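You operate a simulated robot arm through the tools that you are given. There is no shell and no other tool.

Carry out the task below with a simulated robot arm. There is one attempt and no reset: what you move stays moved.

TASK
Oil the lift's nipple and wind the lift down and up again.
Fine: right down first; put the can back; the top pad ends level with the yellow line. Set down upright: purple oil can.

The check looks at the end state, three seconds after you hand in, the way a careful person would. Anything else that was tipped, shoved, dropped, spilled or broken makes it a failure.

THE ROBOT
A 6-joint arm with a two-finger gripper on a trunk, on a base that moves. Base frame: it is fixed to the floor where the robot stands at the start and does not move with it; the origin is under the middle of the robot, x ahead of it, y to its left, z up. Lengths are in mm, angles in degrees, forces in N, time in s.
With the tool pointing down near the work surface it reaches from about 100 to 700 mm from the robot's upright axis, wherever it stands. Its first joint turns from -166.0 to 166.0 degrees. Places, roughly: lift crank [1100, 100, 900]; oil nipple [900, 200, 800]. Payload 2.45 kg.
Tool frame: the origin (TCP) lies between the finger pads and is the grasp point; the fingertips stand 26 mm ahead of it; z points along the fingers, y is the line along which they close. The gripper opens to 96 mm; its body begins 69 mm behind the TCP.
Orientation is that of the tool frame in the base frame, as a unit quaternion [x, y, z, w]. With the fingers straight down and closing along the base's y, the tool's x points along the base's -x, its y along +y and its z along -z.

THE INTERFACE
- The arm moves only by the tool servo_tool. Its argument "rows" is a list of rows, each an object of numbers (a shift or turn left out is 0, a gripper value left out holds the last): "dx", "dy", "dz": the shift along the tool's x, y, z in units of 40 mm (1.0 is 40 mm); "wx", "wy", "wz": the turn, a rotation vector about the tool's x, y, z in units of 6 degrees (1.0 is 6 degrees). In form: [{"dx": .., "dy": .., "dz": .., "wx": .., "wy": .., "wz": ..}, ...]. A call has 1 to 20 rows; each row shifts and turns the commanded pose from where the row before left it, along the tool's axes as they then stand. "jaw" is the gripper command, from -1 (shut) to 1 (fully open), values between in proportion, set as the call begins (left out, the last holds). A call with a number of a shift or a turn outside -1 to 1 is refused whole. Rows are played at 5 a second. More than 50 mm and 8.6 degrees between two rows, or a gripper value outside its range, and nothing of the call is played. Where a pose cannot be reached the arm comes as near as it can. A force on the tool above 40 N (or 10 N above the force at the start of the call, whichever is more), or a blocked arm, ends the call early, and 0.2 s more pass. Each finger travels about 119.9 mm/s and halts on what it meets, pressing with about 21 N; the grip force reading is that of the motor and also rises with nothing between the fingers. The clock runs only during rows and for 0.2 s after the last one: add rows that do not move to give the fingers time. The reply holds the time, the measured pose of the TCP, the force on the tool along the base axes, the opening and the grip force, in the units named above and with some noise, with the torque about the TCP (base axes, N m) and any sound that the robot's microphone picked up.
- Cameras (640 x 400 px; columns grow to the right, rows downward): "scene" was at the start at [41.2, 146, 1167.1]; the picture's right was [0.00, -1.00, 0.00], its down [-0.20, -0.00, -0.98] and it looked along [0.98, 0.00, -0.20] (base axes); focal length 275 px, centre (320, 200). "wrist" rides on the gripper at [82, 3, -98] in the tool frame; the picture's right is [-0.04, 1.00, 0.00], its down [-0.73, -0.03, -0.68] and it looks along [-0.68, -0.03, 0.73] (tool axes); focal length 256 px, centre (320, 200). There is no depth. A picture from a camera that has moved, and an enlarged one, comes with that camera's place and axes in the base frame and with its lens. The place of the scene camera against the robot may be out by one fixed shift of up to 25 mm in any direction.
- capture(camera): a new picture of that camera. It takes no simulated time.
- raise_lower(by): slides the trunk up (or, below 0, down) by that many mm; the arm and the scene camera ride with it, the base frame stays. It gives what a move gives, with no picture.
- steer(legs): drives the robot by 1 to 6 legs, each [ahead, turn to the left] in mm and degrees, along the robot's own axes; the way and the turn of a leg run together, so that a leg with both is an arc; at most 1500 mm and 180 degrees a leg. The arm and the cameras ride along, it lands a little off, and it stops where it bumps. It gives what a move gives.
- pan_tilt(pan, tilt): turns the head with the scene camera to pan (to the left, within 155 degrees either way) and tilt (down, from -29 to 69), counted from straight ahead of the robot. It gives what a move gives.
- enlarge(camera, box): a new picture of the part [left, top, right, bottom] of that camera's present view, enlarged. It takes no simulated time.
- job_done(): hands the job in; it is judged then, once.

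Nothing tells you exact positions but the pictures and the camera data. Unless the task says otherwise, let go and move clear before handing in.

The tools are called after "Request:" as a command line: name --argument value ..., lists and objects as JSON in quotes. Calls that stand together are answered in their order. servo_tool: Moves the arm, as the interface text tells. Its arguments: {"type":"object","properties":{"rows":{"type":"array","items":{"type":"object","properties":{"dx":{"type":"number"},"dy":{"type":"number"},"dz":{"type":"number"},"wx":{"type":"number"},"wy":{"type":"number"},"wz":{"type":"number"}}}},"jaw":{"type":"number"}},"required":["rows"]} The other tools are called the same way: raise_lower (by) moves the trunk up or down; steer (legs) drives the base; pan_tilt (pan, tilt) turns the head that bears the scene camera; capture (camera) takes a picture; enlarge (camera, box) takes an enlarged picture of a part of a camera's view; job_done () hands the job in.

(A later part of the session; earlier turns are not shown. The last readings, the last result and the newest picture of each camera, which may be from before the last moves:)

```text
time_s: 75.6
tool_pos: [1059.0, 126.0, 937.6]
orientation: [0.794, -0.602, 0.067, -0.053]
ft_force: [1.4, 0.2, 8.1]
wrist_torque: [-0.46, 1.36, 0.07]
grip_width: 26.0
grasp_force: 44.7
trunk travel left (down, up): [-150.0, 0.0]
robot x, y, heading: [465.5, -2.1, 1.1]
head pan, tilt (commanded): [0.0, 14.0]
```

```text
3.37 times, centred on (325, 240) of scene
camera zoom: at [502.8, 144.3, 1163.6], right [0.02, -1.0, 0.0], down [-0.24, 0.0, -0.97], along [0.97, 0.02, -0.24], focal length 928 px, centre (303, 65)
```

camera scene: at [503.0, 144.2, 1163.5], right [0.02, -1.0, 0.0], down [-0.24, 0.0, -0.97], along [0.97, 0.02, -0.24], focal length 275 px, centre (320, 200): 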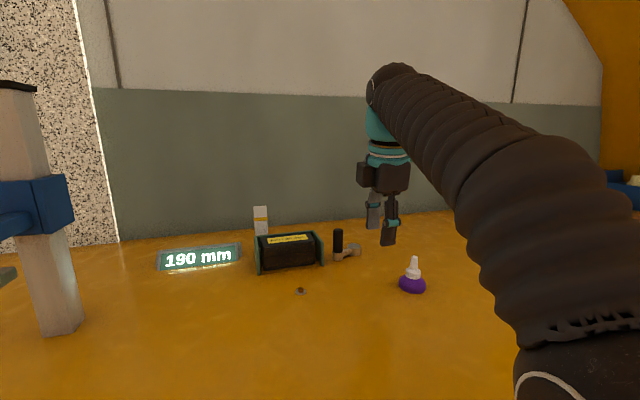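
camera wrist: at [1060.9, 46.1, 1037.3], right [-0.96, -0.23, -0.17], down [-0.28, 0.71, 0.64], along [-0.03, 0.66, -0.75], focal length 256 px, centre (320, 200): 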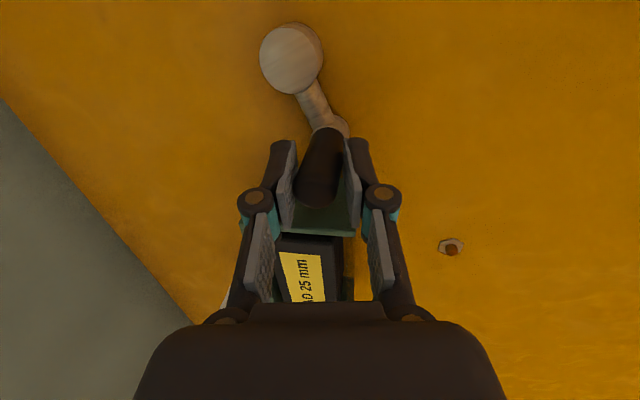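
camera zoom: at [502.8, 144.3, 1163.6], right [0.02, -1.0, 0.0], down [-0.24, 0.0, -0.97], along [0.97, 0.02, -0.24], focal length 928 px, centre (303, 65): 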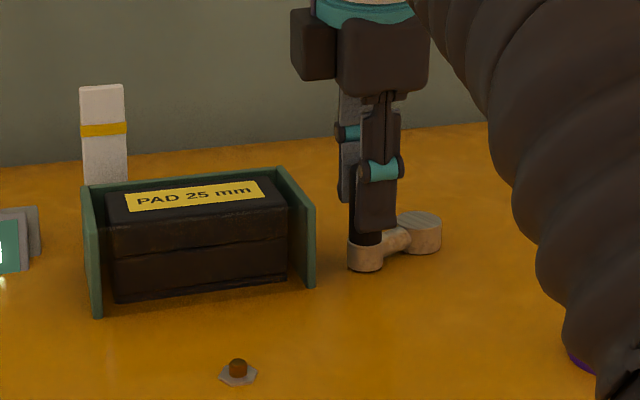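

The 10° lean wedges the pads on the upright handle (torque 1.4 N·m). I'll open, straighten the tool to vertical here (still reachable at this spot), and re-grip squarely.

Request:
servo_tool --rows '[{}, {}, {"wx": -0.5, "wy": -0.135}, {"wx": -0.5, "wy": -0.135}, {"wx": -0.61, "wy": -0.165}, {}]' --jaw 0

```text
time_s: 77.0
tool_pos: [1058.6, 124.8, 935.5]
orientation: [0.797, -0.604, -0.002, 0.001]
ft_force: [0.3, -0.2, 0.2]
wrist_torque: [0.03, 0.01, -0.03]
grip_width: 47.7
grasp_force: 0.1
trunk travel left (down, up): [-150.0, 0.0]
robot x, y, heading: [468.2, -3.8, 1.2]
head pan, tilt (commanded): [0.0, 14.0]
```

Straight down and reached. Closing again on the handle.

Request:
servo_tool --rows '[{}, {}, {}, {}]' --jaw -1

Request:
capture --camera "wrist"

Request:
enlarge --camera "scene" --box '[230, 190, 420, 290]'

```text
time_s: 78.0
tool_pos: [1057.1, 123.4, 936.7]
orientation: [0.797, -0.604, -0.001, 0.001]
ft_force: [3.7, -0.5, 4.0]
wrist_torque: [-0.18, -0.11, 0.06]
grip_width: 21.4
grasp_force: 45.0
trunk travel left (down, up): [-150.0, 0.0]
robot x, y, heading: [461.3, -2.2, 1.0]
head pan, tilt (commanded): [0.0, 14.0]
```

```text
taken
camera wrist: at [1078.2, 44.9, 1034.8], right [-0.97, -0.23, 0.0], down [-0.17, 0.71, 0.68], along [-0.16, 0.66, -0.73], focal length 256 px, centre (320, 200)
```

wrist: 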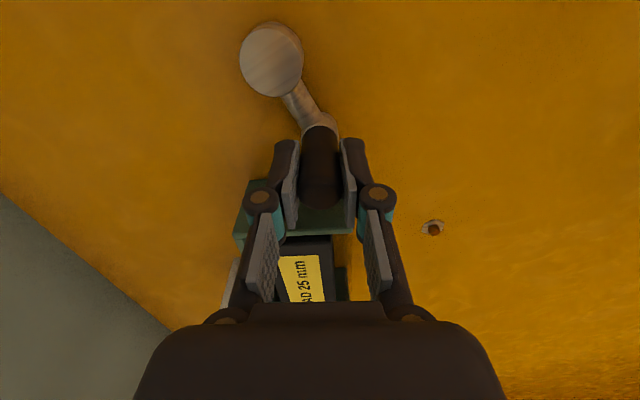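

```text
3.37 times, centred on (325, 240) of scene
camera zoom: at [503.0, 144.2, 1163.5], right [0.02, -1.0, 0.0], down [-0.24, 0.0, -0.97], along [0.97, 0.02, -0.24], focal length 928 px, centre (303, 65)
```

zoom: 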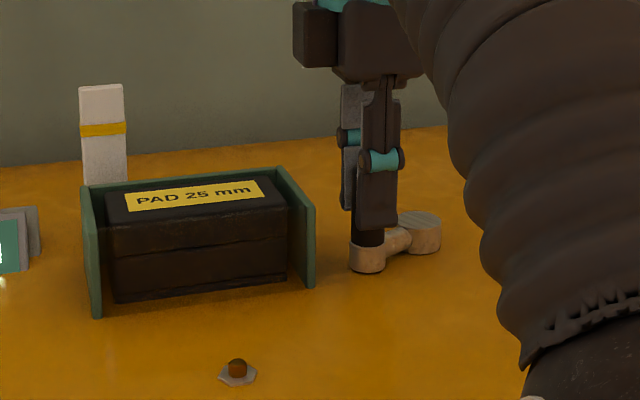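

Now the pads hold the handle squarely (21.4 mm, little torque). Hub ≈ (1089.5, 85), radius ≈ 50. I'll try 30° counter-clockwise (away from the wall) and see which way the pads move.

Request:
servo_tool --rows '[{"dx": 0.06, "dy": 0.118}, {"dx": 0.0717, "dy": 0.111}, {"dx": 0.083, "dy": 0.1028}, {"dx": 0.0935, "dy": 0.0935}, {"dx": 0.1025, "dy": 0.0833}, {}]'

Request:
capture --camera "wrist"

Request:
enlarge --camera "scene" --box '[230, 190, 420, 290]'

```text
time_s: 79.4
tool_pos: [1043.3, 103.2, 934.6]
orientation: [0.797, -0.604, -0.001, 0.001]
ft_force: [8.2, 6.6, 10.2]
wrist_torque: [0.23, -0.18, 0.35]
grip_width: 21.5
grasp_force: 44.9
trunk travel left (down, up): [-150.0, 0.0]
robot x, y, heading: [462.0, -2.8, 1.1]
head pan, tilt (commanded): [0.0, 14.0]
```

```text
taken
camera wrist: at [1063.5, 24.4, 1033.5], right [-0.97, -0.23, 0.0], down [-0.17, 0.71, 0.68], along [-0.16, 0.66, -0.73], focal length 256 px, centre (320, 200)
```

wrist: 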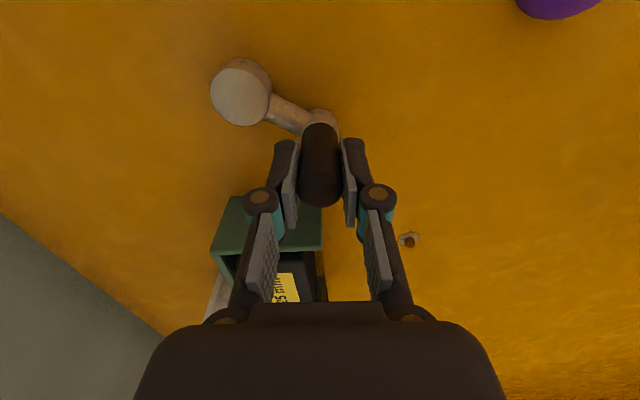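

```text
3.37 times, centred on (325, 240) of scene
camera zoom: at [503.0, 144.6, 1163.5], right [0.02, -1.0, 0.0], down [-0.24, 0.0, -0.97], along [0.97, 0.02, -0.24], focal length 928 px, centre (303, 65)
```

zoom: 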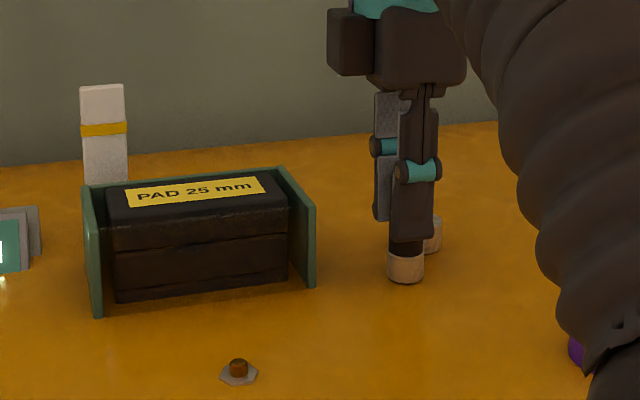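

The crank turns with the gripper. I'll check closely whether the pads went up or down.

Request:
enlarge --camera "scene" --box '[250, 205, 330, 265]'

```text
6.67 times, centred on (290, 235) of scene
camera zoom: at [503.0, 144.6, 1163.5], right [0.02, -1.0, 0.0], down [-0.24, 0.0, -0.97], along [0.97, 0.02, -0.24], focal length 1836 px, centre (520, -33)
```

zoom: 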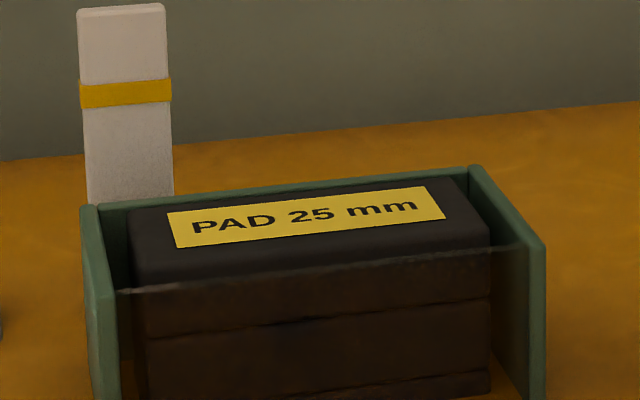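

I have a reference picture now. I'll turn another 40° counter-clockwise and compare.

Request:
servo_tool --rows '[{"dx": 0.1125, "dy": 0.0715}, {"dx": 0.1195, "dy": 0.0594}, {"dx": 0.125, "dy": 0.0465}, {"dx": 0.1295, "dy": 0.0332}, {"dx": 0.132, "dy": 0.0195}, {"dx": 0.1333, "dy": 0.0056}, {}]'

Request:
enlarge --camera "scene" --box '[250, 205, 330, 265]'

Request:
capture --camera "wrist"

```text
time_s: 81.0
tool_pos: [1044.6, 71.9, 935.2]
orientation: [0.797, -0.604, -0.003, 0.001]
ft_force: [22.1, 15.1, -6.1]
wrist_torque: [0.54, -0.46, 0.3]
grip_width: 21.3
grasp_force: 44.9
trunk travel left (down, up): [-150.0, 0.0]
robot x, y, heading: [469.2, -3.2, 0.9]
head pan, tilt (commanded): [0.0, 14.0]
```

```text
6.67 times, centred on (290, 235) of scene
camera zoom: at [504.6, 145.5, 1163.1], right [0.02, -1.0, 0.0], down [-0.24, -0.01, -0.97], along [0.97, 0.02, -0.24], focal length 1836 px, centre (520, -33)
```

zoom: 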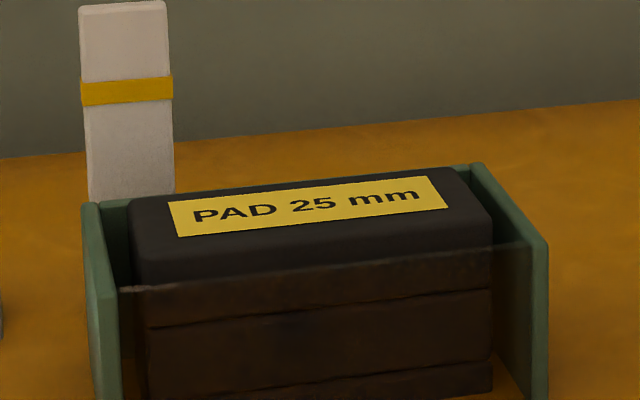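

```text
taken
camera wrist: at [1065.2, -6.7, 1032.9], right [-0.97, -0.23, 0.01], down [-0.17, 0.71, 0.68], along [-0.16, 0.66, -0.73], focal length 256 px, centre (320, 200)
```

wrist: 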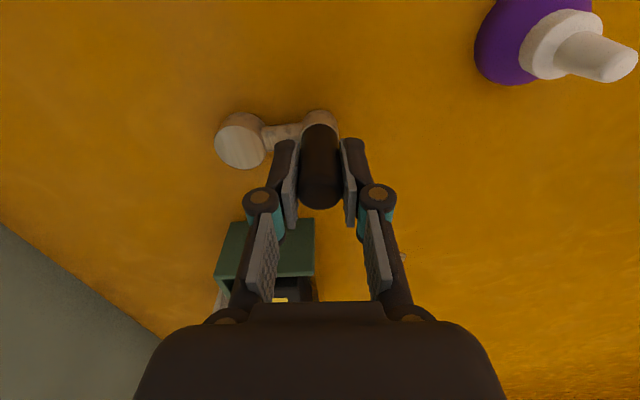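

Counter-clockwise raises the lift (about 25–30 mm per turn), so clockwise lowers it. For full circles I need a better grip: I'll release here, slide off to the right, and turn the tool to lean forward with the fingers left and right of the handle.

Request:
servo_tool --rows '[{}, {}, {"dx": 0.3}, {"dx": 0.5}, {"dx": 0.7}, {"dx": 0.7}, {}]' --jaw 0.3

Request:
capture --camera "wrist"

Request:
capture --camera "scene"

```text
time_s: 82.6
tool_pos: [1066.5, -16.2, 935.7]
orientation: [0.798, -0.603, -0.002, 0.001]
ft_force: [0.0, -0.3, -0.2]
wrist_torque: [-0.01, 0.0, -0.05]
grip_width: 62.3
grasp_force: 0.1
trunk travel left (down, up): [-150.0, 0.0]
robot x, y, heading: [460.9, -0.8, 0.9]
head pan, tilt (commanded): [0.0, 14.0]
```

```text
taken
camera wrist: at [1087.5, -93.0, 1033.9], right [-0.97, -0.23, 0.0], down [-0.17, 0.71, 0.68], along [-0.16, 0.66, -0.73], focal length 256 px, centre (320, 200)
```

wrist: 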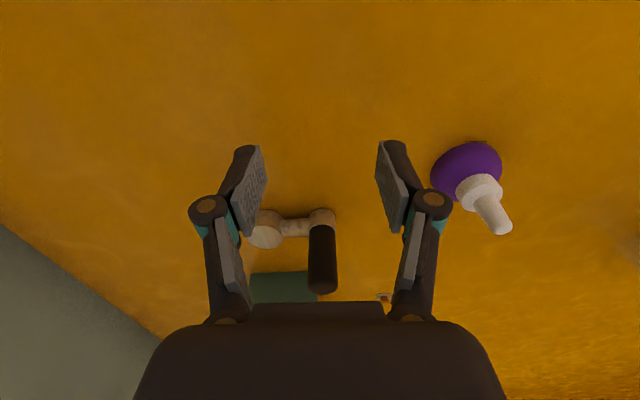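

```text
taken
camera scene: at [502.9, 144.4, 1163.5], right [0.02, -1.0, 0.0], down [-0.24, 0.0, -0.97], along [0.97, 0.02, -0.24], focal length 275 px, centre (320, 200)
```

scene: 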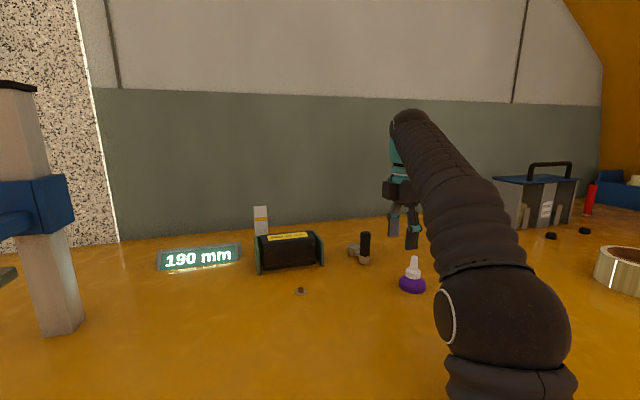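

Clean release; the crank stayed put. Now I roll the tool and lean it forward to 60°.

Request:
servo_tool --rows '[{"wz": 0.978}, {"wz": 0.978}, {"wz": 0.978}, {"wz": 0.978}, {"wz": 0.978}, {"wz": 0.978}, {"wz": 0.978}, {"wz": 0.978}, {"wz": 0.978}, {"wz": 0.978}, {"wz": 0.978}, {"wz": 0.978}, {"wz": 0.978}, {"wz": 0.978}, {"wz": 0.978}, {"wz": 0.978}, {"wz": 0.978}, {"wz": 0.978}]'

Request:
servo_tool --rows '[{"wy": -1}, {"wy": -1}, {"wy": -1}, {"wy": -1}, {"wy": -1}, {}]'

Request:
capture --camera "wrist"

```text
time_s: 86.4
tool_pos: [1065.4, -13.8, 937.2]
orientation: [0.001, 1.0, 0.0, -0.002]
ft_force: [-0.2, 0.6, 0.4]
wrist_torque: [-0.03, 0.03, 0.02]
grip_width: 62.5
grasp_force: 0.0
trunk travel left (down, up): [-150.0, 0.0]
robot x, y, heading: [468.8, -1.3, 1.1]
head pan, tilt (commanded): [0.0, 14.0]
```

```text
time_s: 87.8
tool_pos: [1066.3, -13.0, 935.7]
orientation: [-0.001, 0.966, 0.001, 0.259]
ft_force: [0.0, 0.9, 0.2]
wrist_torque: [0.0, 0.0, 0.03]
grip_width: 62.6
grasp_force: 0.1
trunk travel left (down, up): [-150.0, 0.0]
robot x, y, heading: [463.7, -0.6, 1.1]
head pan, tilt (commanded): [0.0, 14.0]
```

```text
taken
camera wrist: at [947.9, -9.7, 980.5], right [0.04, 1.0, 0.02], down [0.3, -0.03, 0.95], along [0.95, -0.03, -0.3], focal length 256 px, centre (320, 200)
```

wrist: 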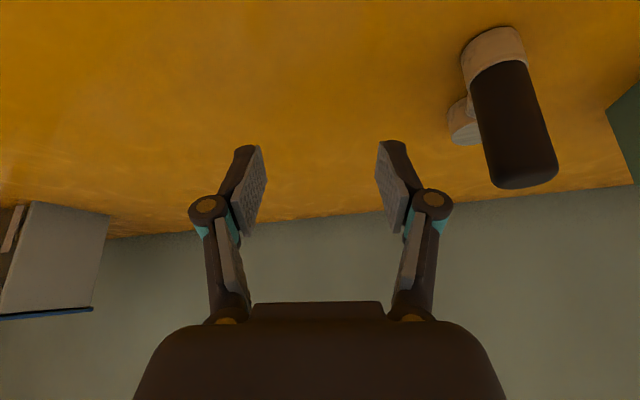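

The leaning pose is reached. I'll go up, back and left to stand in front of the handle, then down to its height.

Request:
servo_tool --rows '[{"dx": -0.375, "dz": -0.65}, {"dx": -0.375, "dz": -0.65}, {"dx": 0.584, "dy": 0.708, "dz": -0.3375}, {"dx": 0.584, "dy": 0.708, "dz": -0.3375}, {"dx": 0.584, "dy": 0.7, "dz": -0.3375}, {}]'

Request:
capture --camera "wrist"

Request:
capture --camera "scene"

```text
time_s: 89.2
tool_pos: [986.6, 71.5, 996.4]
orientation: [0.001, 0.966, 0.0, 0.257]
ft_force: [0.4, 0.0, 0.7]
wrist_torque: [0.0, 0.0, -0.04]
grip_width: 62.2
grasp_force: 0.1
trunk travel left (down, up): [-150.0, 0.0]
robot x, y, heading: [465.2, -6.4, 1.0]
head pan, tilt (commanded): [0.0, 14.0]
```

```text
taken
camera wrist: at [866.9, 74.9, 1041.4], right [0.04, 1.0, 0.02], down [0.3, -0.03, 0.95], along [0.95, -0.03, -0.3], focal length 256 px, centre (320, 200)
```

wrist: 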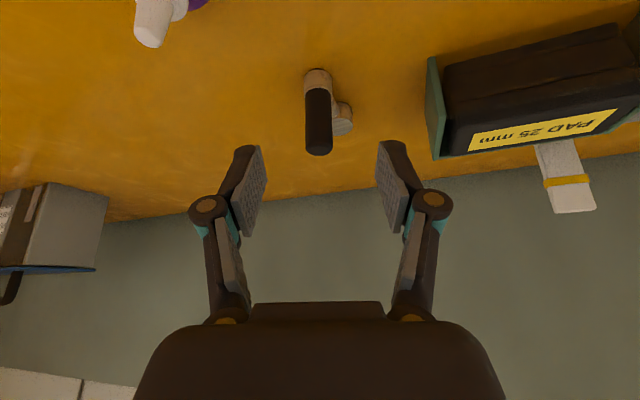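

```text
taken
camera scene: at [503.0, 144.4, 1163.5], right [0.02, -1.0, 0.0], down [-0.24, 0.0, -0.97], along [0.97, 0.02, -0.24], focal length 275 px, centre (320, 200)
```

scene: 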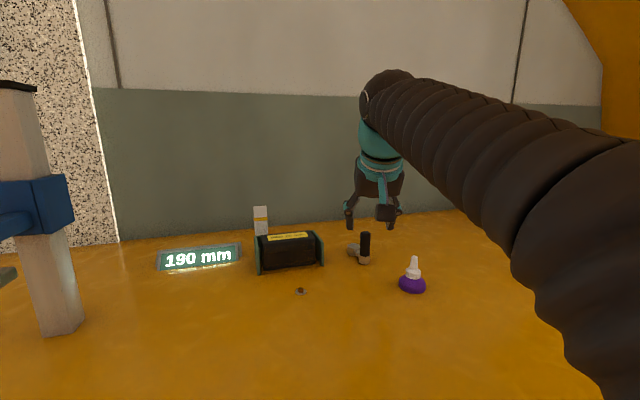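

The handle is straight ahead at about (1046.5, 70). I'll go down to its height and advance so that it stands between the pads.

Request:
servo_tool --rows '[{"dx": 0.4, "dy": -0.019, "dz": 0.6925}, {"dx": 0.4, "dy": -0.019, "dz": 0.6925}, {"dx": -0.433, "dz": 0.25}, {"dx": -0.433, "dz": 0.25}, {"dx": -0.433, "dz": 0.25}, {}]'

Request:
capture --camera "wrist"

Request:
enlarge --camera "scene" --box '[230, 190, 420, 290]'

```text
time_s: 90.6
tool_pos: [1045.6, 70.6, 930.3]
orientation: [-0.001, 0.966, 0.0, 0.257]
ft_force: [-0.5, 0.3, -0.5]
wrist_torque: [0.0, 0.03, 0.02]
grip_width: 62.2
grasp_force: 0.0
trunk travel left (down, up): [-150.0, 0.0]
robot x, y, heading: [464.7, -0.1, 1.0]
head pan, tilt (commanded): [0.0, 14.0]
```

```text
taken
camera wrist: at [926.6, 75.4, 976.1], right [0.04, 1.0, 0.02], down [0.3, -0.03, 0.95], along [0.95, -0.03, -0.3], focal length 256 px, centre (320, 200)
```

wrist: 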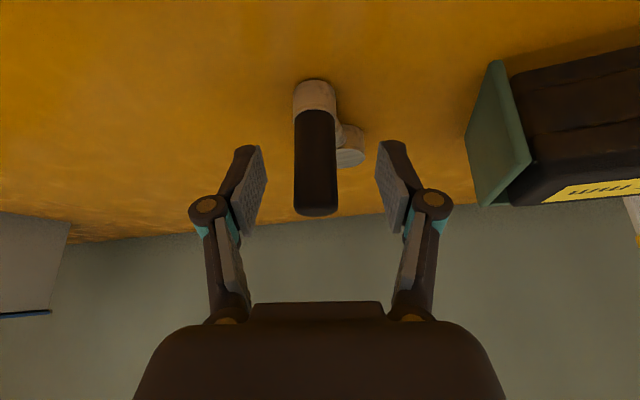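

```text
3.37 times, centred on (325, 240) of scene
camera zoom: at [502.8, 144.4, 1163.5], right [0.02, -1.0, 0.0], down [-0.24, 0.0, -0.97], along [0.97, 0.02, -0.24], focal length 928 px, centre (303, 65)
```

zoom: 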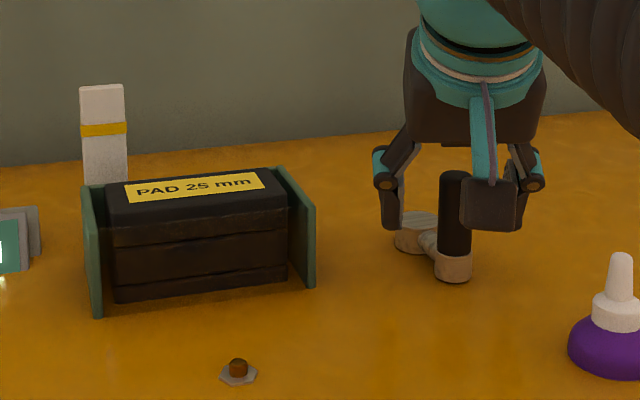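

The handle stands between the pads, 2 mm off centre. I'll trim and close.

Request:
servo_tool --rows '[{"dx": -0.043, "dy": -0.03, "dz": 0.025}, {}, {}]'

Request:
servo_tool --rows '[{}, {}, {}, {}]' --jaw -1

Request:
enlarge --camera "scene" --box '[250, 205, 330, 265]'

Request:
capture --camera "wrist"

```text
time_s: 91.4
tool_pos: [1047.5, 70.1, 931.1]
orientation: [0.001, 0.966, 0.0, 0.257]
ft_force: [0.0, -0.3, 1.1]
wrist_torque: [0.01, -0.07, 0.0]
grip_width: 62.4
grasp_force: 0.0
trunk travel left (down, up): [-150.0, 0.0]
robot x, y, heading: [465.5, -0.2, 0.8]
head pan, tilt (commanded): [0.0, 14.0]
```

```text
time_s: 92.4
tool_pos: [1046.4, 69.7, 930.4]
orientation: [0.001, 0.966, 0.0, 0.257]
ft_force: [-1.0, 0.3, 2.2]
wrist_torque: [0.17, 0.14, 0.04]
grip_width: 20.9
grasp_force: 45.2
trunk travel left (down, up): [-150.0, 0.0]
robot x, y, heading: [467.5, -0.0, 1.1]
head pan, tilt (commanded): [0.0, 14.0]
```

```text
6.67 times, centred on (290, 235) of scene
camera zoom: at [502.7, 144.4, 1163.5], right [0.02, -1.0, 0.0], down [-0.24, 0.0, -0.97], along [0.97, 0.02, -0.24], focal length 1836 px, centre (520, -33)
```

zoom: 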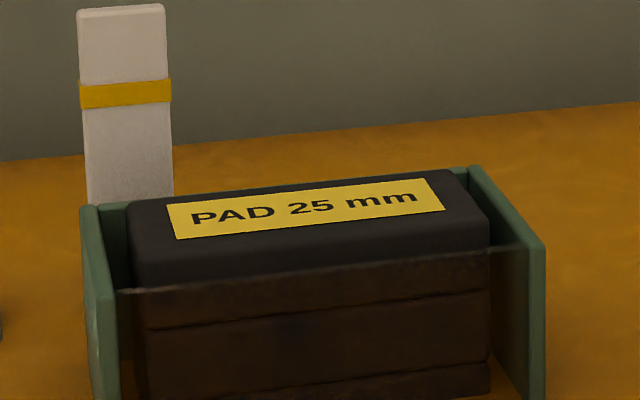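

```text
taken
camera wrist: at [928.3, 73.7, 975.8], right [0.03, 1.0, 0.02], down [0.3, -0.03, 0.95], along [0.95, -0.03, -0.3], focal length 256 px, centre (320, 200)
```

wrist: 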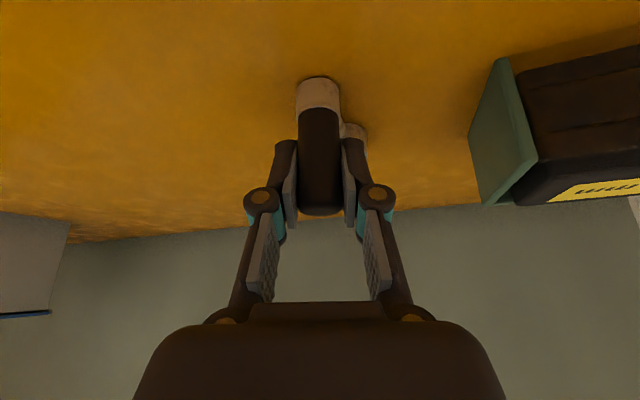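

Gripped squarely with hardly any side force; handle at (1047, 70), so the crank circle is about centre (1093, 89), radius 50. I'll wind clockwise by 72° and check force and pads.

Request:
servo_tool --rows '[{"dx": 0.0524, "dy": 0.1878, "dz": -0.0303}, {"dx": 0.0262, "dy": 0.1948, "dz": -0.0151}, {"dx": -0.0006, "dy": 0.1973, "dz": 0.0004}, {"dx": -0.0275, "dy": 0.1948, "dz": 0.0159}, {"dx": -0.0537, "dy": 0.1873, "dz": 0.031}, {"dx": -0.0786, "dy": 0.175, "dz": 0.0454}, {"dx": -0.1015, "dy": 0.1588, "dz": 0.0586}, {"dx": -0.1217, "dy": 0.1383, "dz": 0.0703}]'

Request:
enlarge --camera "scene" --box '[250, 205, 330, 265]'

Request:
capture --camera "wrist"

```text
time_s: 94.2
tool_pos: [1061.8, 125.2, 932.1]
orientation: [0.0, 0.967, 0.0, 0.256]
ft_force: [-4.1, -12.1, -7.1]
wrist_torque: [-0.41, 0.65, -0.5]
grip_width: 21.1
grasp_force: 45.0
trunk travel left (down, up): [-150.0, 0.0]
robot x, y, heading: [467.2, 1.4, 1.0]
head pan, tilt (commanded): [0.0, 14.0]
```

```text
6.67 times, centred on (290, 235) of scene
camera zoom: at [502.9, 143.5, 1163.6], right [0.02, -1.0, 0.0], down [-0.24, 0.0, -0.97], along [0.97, 0.02, -0.24], focal length 1836 px, centre (520, -33)
```

zoom: 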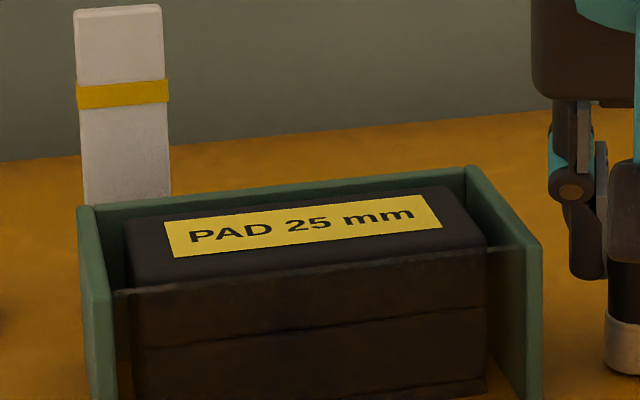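

```text
taken
camera wrist: at [941.9, 129.2, 976.9], right [0.04, 1.0, 0.02], down [0.3, -0.03, 0.95], along [0.95, -0.03, -0.3], focal length 256 px, centre (320, 200)
```

wrist: 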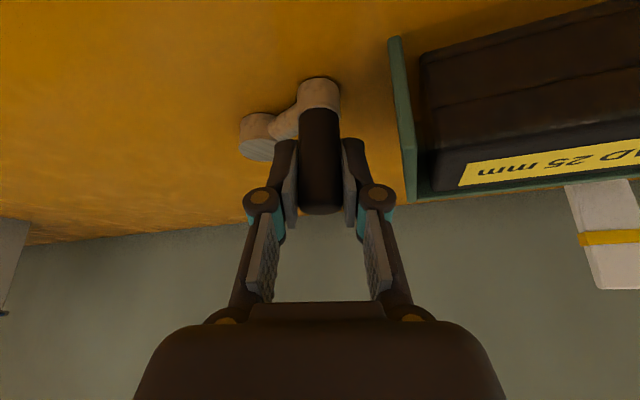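

Clockwise lowers the pads (about 27 mm per turn), with roughly 11 N at the handle. Next 90° clockwise past the wall side.

Request:
servo_tool --rows '[{"dx": -0.1383, "dy": 0.114, "dz": 0.0799}, {"dx": -0.152, "dy": 0.0875, "dz": 0.0878}, {"dx": -0.1619, "dy": 0.059, "dz": 0.0935}, {"dx": -0.168, "dy": 0.029, "dz": 0.097}, {"dx": -0.17, "dy": -0.0018, "dz": 0.0981}, {"dx": -0.1676, "dy": -0.0325, "dz": 0.0968}, {"dx": -0.1611, "dy": -0.062, "dz": 0.093}, {"dx": -0.1507, "dy": -0.0908, "dz": 0.087}, {"dx": -0.1364, "dy": -0.1165, "dz": 0.0788}, {"dx": -0.1191, "dy": -0.14, "dz": 0.0688}]'

Request:
enlarge --camera "scene" --box '[250, 205, 330, 265]'

Request:
capture --camera "wrist"

```text
time_s: 96.4
tool_pos: [1133.7, 129.2, 932.7]
orientation: [-0.002, 0.965, 0.005, 0.262]
ft_force: [14.4, 13.4, 3.1]
wrist_torque: [0.42, -0.1, -0.04]
grip_width: 19.9
grasp_force: 44.5
trunk travel left (down, up): [-150.0, 0.0]
robot x, y, heading: [466.5, -5.3, 1.5]
head pan, tilt (commanded): [0.0, 14.0]
stopped in row 10: the force on the tool passed its limit at 44 N (the readings are from after the stop); the commanded pose is now the measured one
```

```text
6.67 times, centred on (290, 235) of scene
camera zoom: at [502.8, 145.5, 1163.3], right [0.03, -1.0, 0.0], down [-0.24, -0.01, -0.97], along [0.97, 0.02, -0.24], focal length 1836 px, centre (520, -33)
```

zoom: 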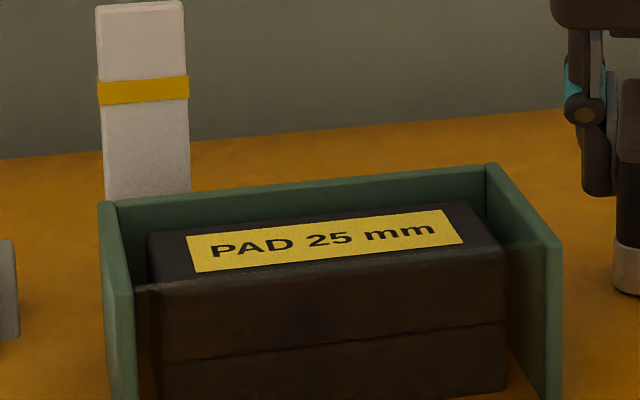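

```text
taken
camera wrist: at [1013.8, 130.4, 976.0], right [0.03, 1.0, 0.03], down [0.29, -0.04, 0.96], along [0.96, -0.02, -0.29], focal length 256 px, centre (320, 200)
```

wrist: 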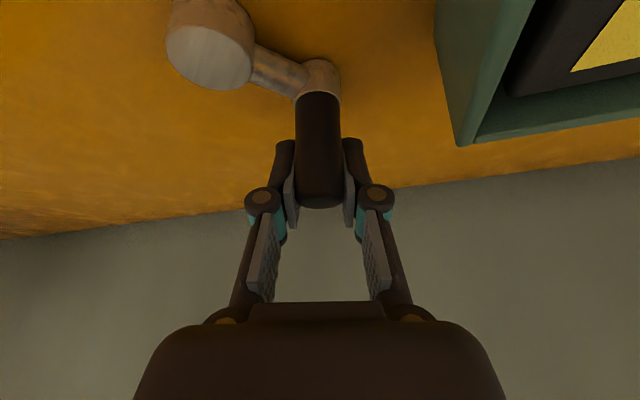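

The move stopped at 44 N near angle 52°, and the handle has slipped about 7 mm back between the pads. I'll open a little, re-centre on the handle, and look before continuing.

Request:
servo_tool --rows '[{}, {}, {"dx": 0.16, "dz": -0.0925}, {}]' --jaw -0.1

Request:
capture --camera "wrist"

Request:
capture --camera "scene"

```text
time_s: 97.4
tool_pos: [1122.9, 125.9, 933.4]
orientation: [-0.002, 0.965, 0.005, 0.261]
ft_force: [0.1, 0.1, -0.5]
wrist_torque: [0.0, 0.0, 0.0]
grip_width: 42.9
grasp_force: 0.0
trunk travel left (down, up): [-150.0, 0.0]
robot x, y, heading: [463.9, -0.9, 1.0]
head pan, tilt (commanded): [0.0, 14.0]
```

```text
taken
camera wrist: at [1004.9, 129.0, 977.0], right [0.03, 1.0, 0.03], down [0.29, -0.03, 0.96], along [0.96, -0.02, -0.29], focal length 256 px, centre (320, 200)
```

wrist: 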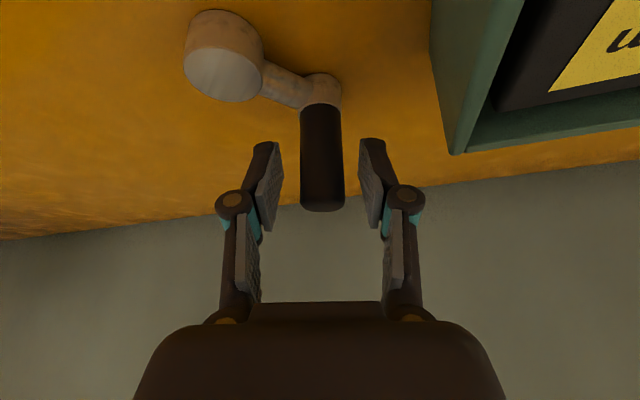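

```text
taken
camera scene: at [502.2, 144.5, 1163.5], right [0.02, -1.0, 0.0], down [-0.24, -0.01, -0.97], along [0.97, 0.02, -0.24], focal length 275 px, centre (320, 200)
```

scene: 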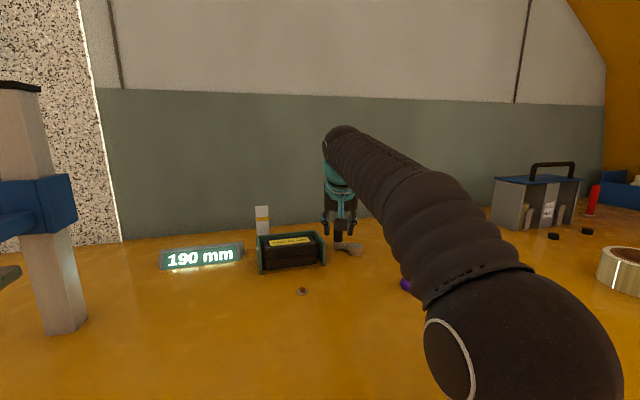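

The handle is now at about (1127, 127). I'll shift 4 mm forward, re-grip, and then try a small clockwise step to learn whether this is the lower stop.

Request:
servo_tool --rows '[{"dx": -0.0866, "dy": 0.033, "dz": 0.05}, {}, {}]'

Request:
servo_tool --rows '[{}, {}, {}, {}]' --jaw -1

Request:
enlarge --camera "scene" --box '[250, 205, 330, 265]'

```text
time_s: 98.2
tool_pos: [1127.3, 127.4, 932.6]
orientation: [-0.001, 0.966, 0.004, 0.26]
ft_force: [0.8, -1.0, 0.2]
wrist_torque: [0.02, 0.01, -0.02]
grip_width: 43.2
grasp_force: 0.2
trunk travel left (down, up): [-150.0, 0.0]
robot x, y, heading: [468.2, 2.1, 1.2]
head pan, tilt (commanded): [0.0, 14.0]
```

```text
time_s: 99.2
tool_pos: [1128.2, 127.7, 932.9]
orientation: [-0.002, 0.965, 0.004, 0.261]
ft_force: [0.6, -2.1, 2.2]
wrist_torque: [0.15, 0.1, 0.1]
grip_width: 20.2
grasp_force: 45.2
trunk travel left (down, up): [-150.0, 0.0]
robot x, y, heading: [467.6, -1.3, 1.5]
head pan, tilt (commanded): [0.0, 14.0]
```

```text
6.67 times, centred on (290, 235) of scene
camera zoom: at [502.2, 144.3, 1163.5], right [0.02, -1.0, 0.0], down [-0.24, -0.01, -0.97], along [0.97, 0.02, -0.24], focal length 1836 px, centre (520, -33)
```

zoom: 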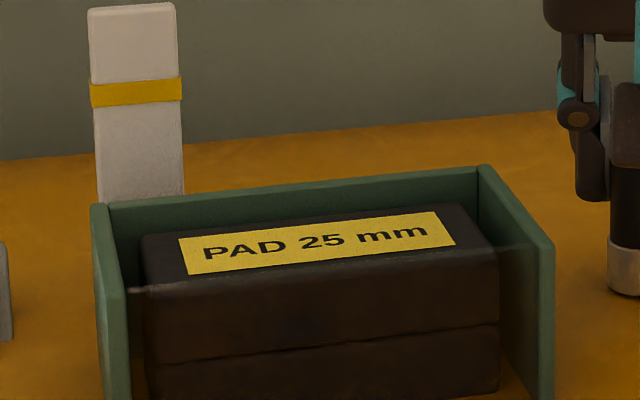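

Pad height follows the crank linearly (about 26 mm per turn) and nothing shows a stop yet. I'll continue clockwise gently by 30° with the refined circle.

Request:
servo_tool --rows '[{"dx": -0.086, "dy": -0.0903, "dz": 0.0496}, {"dx": -0.0773, "dy": -0.1003, "dz": 0.0446}, {"dx": -0.0678, "dy": -0.1093, "dz": 0.0391}, {"dx": -0.0576, "dy": -0.1165, "dz": 0.0333}, {"dx": -0.0465, "dy": -0.123, "dz": 0.0269}]'

Request:
enlarge --camera "scene" --box '[250, 205, 330, 265]'

Request:
capture --camera "wrist"

```text
time_s: 100.4
tool_pos: [1146.5, 103.5, 932.1]
orientation: [0.001, 0.965, 0.002, 0.262]
ft_force: [24.6, 2.0, 11.0]
wrist_torque: [0.34, -0.77, 0.22]
grip_width: 20.1
grasp_force: 45.1
trunk travel left (down, up): [-150.0, 0.0]
robot x, y, heading: [465.3, 1.1, 1.1]
head pan, tilt (commanded): [0.0, 14.0]
```

```text
6.67 times, centred on (290, 235) of scene
camera zoom: at [504.0, 144.4, 1163.6], right [0.02, -1.0, 0.0], down [-0.24, 0.0, -0.97], along [0.97, 0.02, -0.24], focal length 1836 px, centre (520, -33)
```

zoom: 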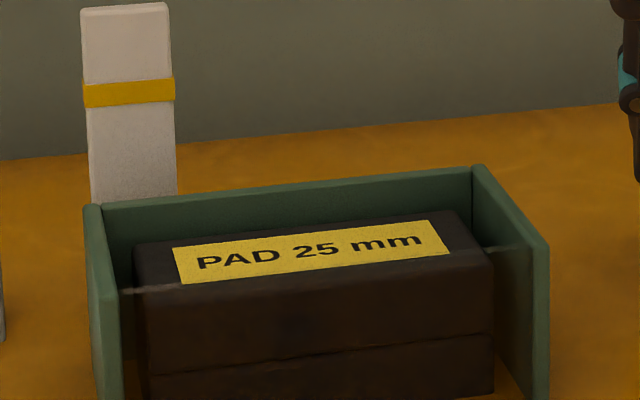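

```text
taken
camera wrist: at [1026.6, 106.4, 976.0], right [0.03, 1.0, 0.03], down [0.29, -0.03, 0.96], along [0.96, -0.02, -0.29], focal length 256 px, centre (320, 200)
```

wrist: 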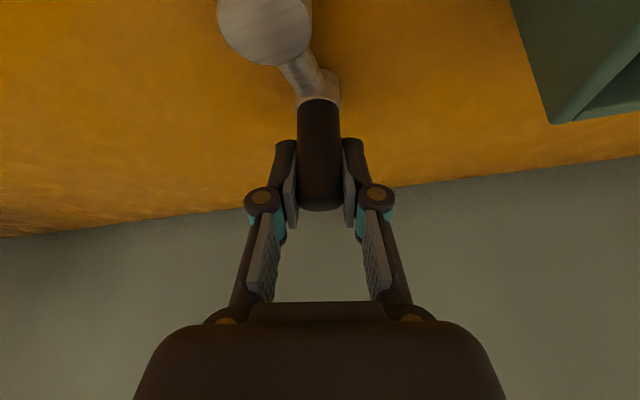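

It moved: pads went down another 2.7 mm. The side and upward force suggest that the fingertips rub on the collar under the handle, so I'll open, raise by 8 mm, and re-centre.

Request:
servo_tool --rows '[{}, {}, {"dx": -0.1, "dz": -0.1732}, {}]' --jaw -0.1

Request:
capture --camera "wrist"

```text
time_s: 101.4
tool_pos: [1144.6, 105.5, 940.1]
orientation: [-0.002, 0.965, 0.005, 0.261]
ft_force: [-0.5, -0.8, 0.1]
wrist_torque: [0.03, 0.03, -0.01]
grip_width: 43.2
grasp_force: 0.0
trunk travel left (down, up): [-150.0, 0.0]
robot x, y, heading: [460.7, -3.5, 1.3]
head pan, tilt (commanded): [0.0, 14.0]
```

```text
taken
camera wrist: at [1025.3, 108.8, 984.3], right [0.03, 1.0, 0.03], down [0.29, -0.03, 0.96], along [0.96, -0.02, -0.29], focal length 256 px, centre (320, 200)
```

wrist: 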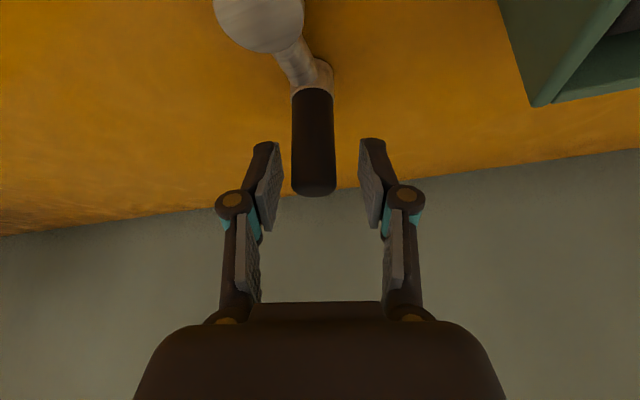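

Handle at (1143.8, 104); I'll trim and close again at the higher grip.

Request:
servo_tool --rows '[{"dx": 0.012, "dy": -0.04, "dz": -0.007}, {}, {}]'

Request:
servo_tool --rows '[{}, {}, {}, {}]' --jaw -1

```text
time_s: 102.2
tool_pos: [1143.7, 102.7, 939.4]
orientation: [-0.002, 0.966, 0.005, 0.26]
ft_force: [-0.7, -0.3, 0.8]
wrist_torque: [-0.01, -0.01, 0.01]
grip_width: 43.4
grasp_force: 0.1
trunk travel left (down, up): [-150.0, 0.0]
robot x, y, heading: [464.4, -0.7, 1.4]
head pan, tilt (commanded): [0.0, 14.0]
```

```text
time_s: 103.2
tool_pos: [1143.9, 104.2, 940.8]
orientation: [-0.001, 0.965, 0.004, 0.261]
ft_force: [-0.9, -1.1, 1.0]
wrist_torque: [-0.06, 0.17, 0.09]
grip_width: 20.1
grasp_force: 44.6
trunk travel left (down, up): [-150.0, 0.0]
robot x, y, heading: [464.7, 1.0, 1.3]
head pan, tilt (commanded): [0.0, 14.0]
```

Good hold at the higher grip with negligible forces. Next 40° clockwise.

Request:
servo_tool --rows '[{"dx": -0.0351, "dy": -0.1743, "dz": 0.0203}, {"dx": -0.0139, "dy": -0.1783, "dz": 0.008}, {"dx": 0.0078, "dy": -0.1785, "dz": -0.0045}, {"dx": 0.0292, "dy": -0.1758, "dz": -0.0169}, {"dx": 0.0502, "dy": -0.1693, "dz": -0.029}]'

Request:
enlarge --camera "scene" --box '[250, 205, 330, 265]'

Request:
capture --camera "wrist"

```text
time_s: 104.4
tool_pos: [1141.8, 69.7, 940.0]
orientation: [-0.002, 0.965, 0.004, 0.26]
ft_force: [10.9, 6.5, 0.4]
wrist_torque: [-0.23, -0.47, -0.44]
grip_width: 20.7
grasp_force: 44.8
trunk travel left (down, up): [-150.0, 0.0]
robot x, y, heading: [468.4, 2.0, 1.5]
head pan, tilt (commanded): [0.0, 14.0]
```

```text
6.67 times, centred on (290, 235) of scene
camera zoom: at [502.8, 145.1, 1163.4], right [0.02, -1.0, 0.0], down [-0.24, -0.01, -0.97], along [0.97, 0.02, -0.24], focal length 1836 px, centre (520, -33)
```

zoom: 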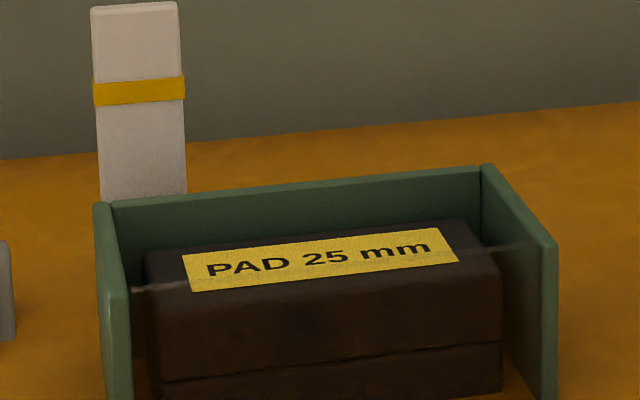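

```text
taken
camera wrist: at [1023.0, 72.9, 984.2], right [0.03, 1.0, 0.03], down [0.29, -0.03, 0.96], along [0.96, -0.02, -0.29], focal length 256 px, centre (320, 200)
```

wrist: 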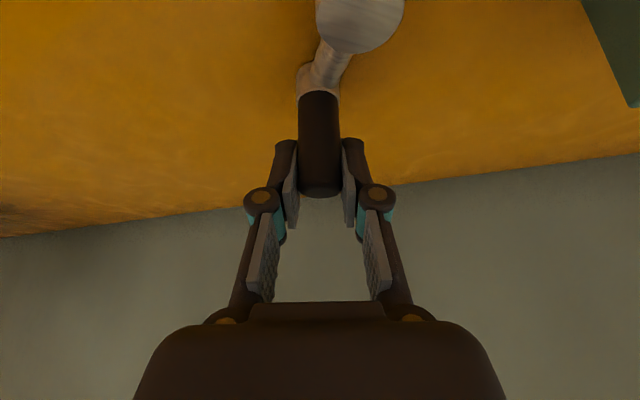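

Smooth, load about 10 N, pads another 2.7 mm down. Continuing clockwise.

Request:
servo_tool --rows '[{"dx": 0.0701, "dy": -0.1595, "dz": -0.0405}, {"dx": 0.0888, "dy": -0.1468, "dz": -0.0513}, {"dx": 0.1054, "dy": -0.1313, "dz": -0.0609}, {"dx": 0.1202, "dy": -0.1128, "dz": -0.0694}, {"dx": 0.1327, "dy": -0.0925, "dz": -0.0766}]'

Request:
enlarge --camera "scene" --box '[250, 205, 330, 265]'

Request:
capture --camera "wrist"

```text
time_s: 105.6
tool_pos: [1116.1, 42.4, 940.4]
orientation: [-0.002, 0.965, 0.004, 0.26]
ft_force: [0.4, 2.4, -2.3]
wrist_torque: [0.13, -0.07, -0.04]
grip_width: 21.1
grasp_force: 45.2
trunk travel left (down, up): [-150.0, 0.0]
robot x, y, heading: [465.3, 2.4, 1.3]
head pan, tilt (commanded): [0.0, 14.0]
```

```text
6.67 times, centred on (290, 235) of scene
camera zoom: at [502.2, 144.8, 1163.4], right [0.02, -1.0, 0.0], down [-0.24, -0.01, -0.97], along [0.97, 0.02, -0.24], focal length 1836 px, centre (520, -33)
```

zoom: 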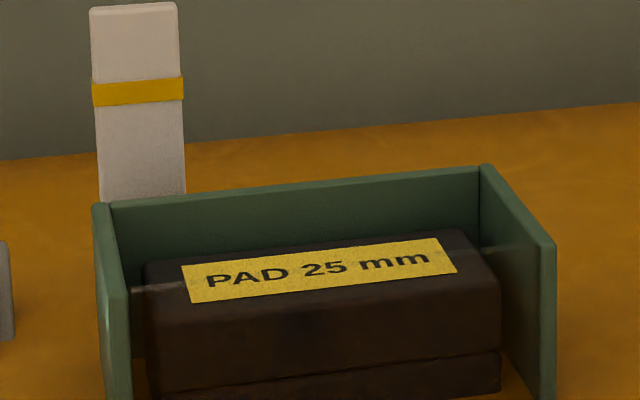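

```text
taken
camera wrist: at [998.1, 45.2, 984.4], right [0.03, 1.0, 0.03], down [0.29, -0.03, 0.96], along [0.96, -0.02, -0.29], focal length 256 px, centre (320, 200)
```

wrist: 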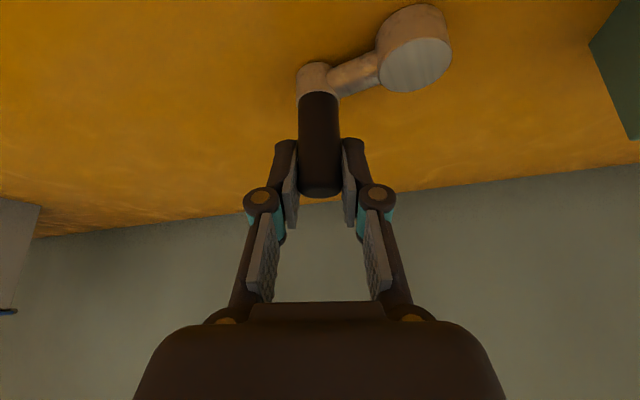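

Very smooth; the circle model is right. Continuing clockwise through the right and near side.

Request:
servo_tool --rows '[{"dx": 0.1425, "dy": -0.0703, "dz": -0.0823}, {"dx": 0.1496, "dy": -0.0465, "dz": -0.0864}, {"dx": 0.1539, "dy": -0.0223, "dz": -0.0889}, {"dx": 0.1548, "dy": 0.003, "dz": -0.0894}, {"dx": 0.1531, "dy": 0.0275, "dz": -0.0884}, {"dx": 0.1483, "dy": 0.0523, "dz": -0.0856}]'

Request:
enlarge --camera "scene" --box '[250, 205, 330, 265]'

Request:
capture --camera "wrist"

```text
time_s: 107.0
tool_pos: [1074.6, 40.1, 940.1]
orientation: [-0.001, 0.965, 0.003, 0.261]
ft_force: [7.3, -10.3, 5.0]
wrist_torque: [-0.57, -0.12, -0.47]
grip_width: 21.3
grasp_force: 45.0
trunk travel left (down, up): [-150.0, 0.0]
robot x, y, heading: [463.0, -3.8, 1.2]
head pan, tilt (commanded): [0.0, 14.0]
```

```text
6.67 times, centred on (290, 235) of scene
camera zoom: at [502.6, 143.8, 1163.6], right [0.02, -1.0, 0.0], down [-0.24, 0.0, -0.97], along [0.97, 0.02, -0.24], focal length 1836 px, centre (520, -33)
```

zoom: 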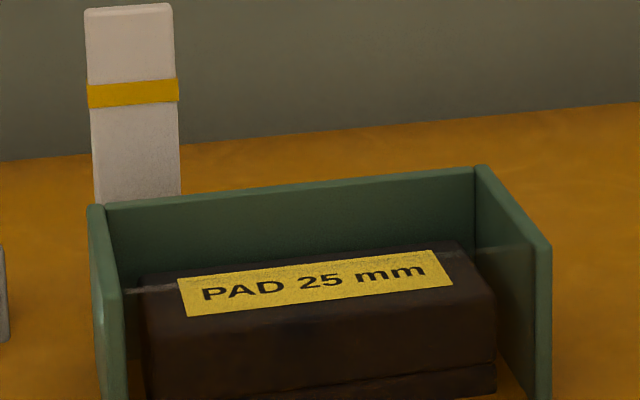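

```text
taken
camera wrist: at [956.2, 43.1, 984.0], right [0.03, 1.0, 0.03], down [0.29, -0.03, 0.96], along [0.96, -0.02, -0.29], focal length 256 px, centre (320, 200)
```

wrist: 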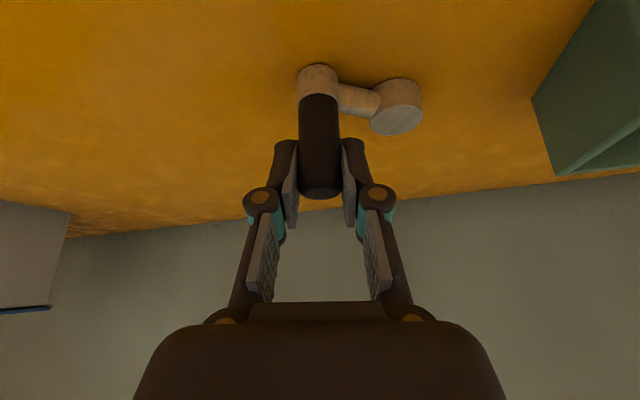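

Continuing clockwise; the pads keep going down.

Request:
servo_tool --rows '[{"dx": 0.1405, "dy": 0.0753, "dz": -0.0811}, {"dx": 0.1301, "dy": 0.0973, "dz": -0.0751}, {"dx": 0.1171, "dy": 0.117, "dz": -0.0676}, {"dx": 0.102, "dy": 0.135, "dz": -0.0589}, {"dx": 0.0844, "dy": 0.1498, "dz": -0.0488}]'

Request:
enlarge --camera "scene" --box '[250, 205, 330, 265]'

Request:
capture --camera "wrist"

```text
time_s: 108.2
tool_pos: [1048.5, 65.4, 939.9]
orientation: [-0.003, 0.965, 0.006, 0.261]
ft_force: [1.7, 0.1, 1.9]
wrist_torque: [0.13, -0.15, 0.02]
grip_width: 20.9
grasp_force: 45.1
trunk travel left (down, up): [-150.0, 0.0]
robot x, y, heading: [459.8, -0.1, 1.4]
head pan, tilt (commanded): [0.0, 14.0]
```

```text
6.67 times, centred on (290, 235) of scene
camera zoom: at [501.9, 144.4, 1163.5], right [0.03, -1.0, 0.0], down [-0.24, -0.01, -0.97], along [0.97, 0.02, -0.24], focal length 1836 px, centre (520, -33)
```

zoom: 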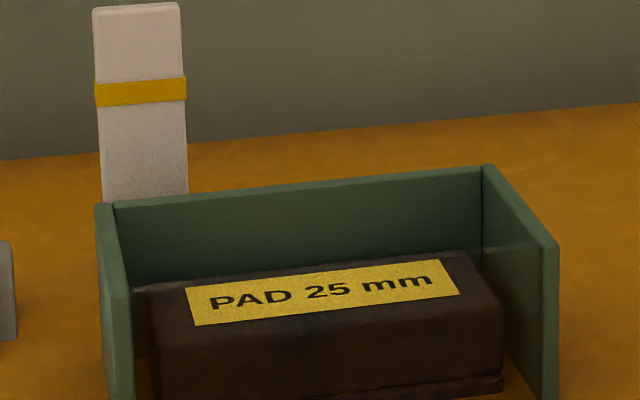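

```text
taken
camera wrist: at [930.0, 68.1, 983.9], right [0.03, 1.0, 0.03], down [0.29, -0.04, 0.96], along [0.96, -0.02, -0.29], focal length 256 px, centre (320, 200)
```

wrist: 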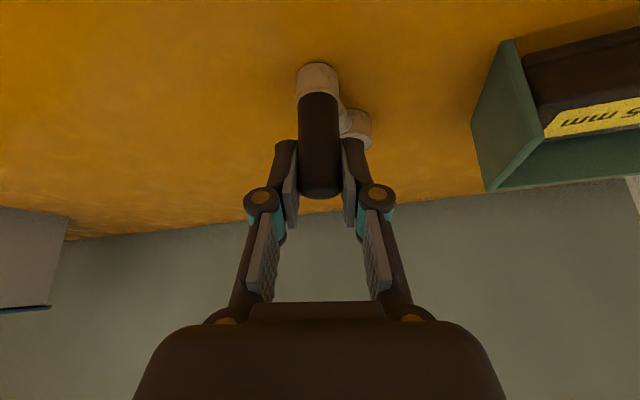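

One full turn clockwise done; pads are about 22 mm below the start. Continuing clockwise, expecting the lower stop some time.

Request:
servo_tool --rows '[{"dx": 0.0658, "dy": 0.162, "dz": -0.038}, {"dx": 0.0457, "dy": 0.171, "dz": -0.0264}, {"dx": 0.0245, "dy": 0.1768, "dz": -0.0141}, {"dx": 0.0028, "dy": 0.179, "dz": -0.0016}, {"dx": -0.0186, "dy": 0.1775, "dz": 0.0108}]'

Request:
enlarge --camera "scene" --box '[250, 205, 330, 265]'

```text
time_s: 109.0
tool_pos: [1045.8, 72.3, 940.5]
orientation: [0.002, 0.965, -0.002, 0.261]
ft_force: [9.3, -15.1, -0.3]
wrist_torque: [-0.46, -0.08, 0.01]
grip_width: 21.0
grasp_force: 45.3
trunk travel left (down, up): [-150.0, 0.0]
robot x, y, heading: [466.8, -5.9, 0.6]
head pan, tilt (commanded): [0.0, 14.0]
stopped in row 3: the force on the tool passed its limit at 46 N (the readings are from after the stop); the commanded pose is now the measured one
```

```text
6.67 times, centred on (290, 235) of scene
camera zoom: at [504.4, 143.2, 1163.6], right [0.01, -1.0, 0.0], down [-0.24, 0.0, -0.97], along [0.97, 0.01, -0.24], focal length 1836 px, centre (520, -33)
```

zoom: 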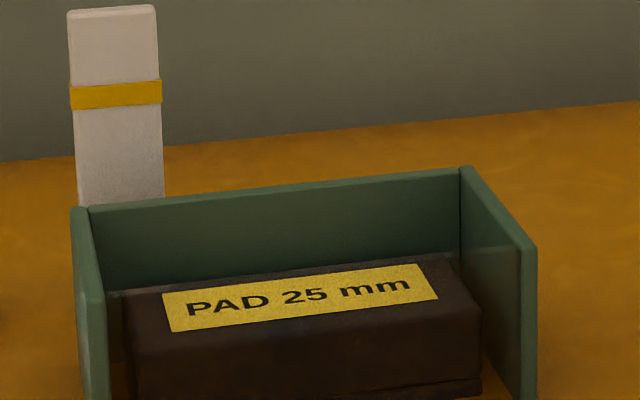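

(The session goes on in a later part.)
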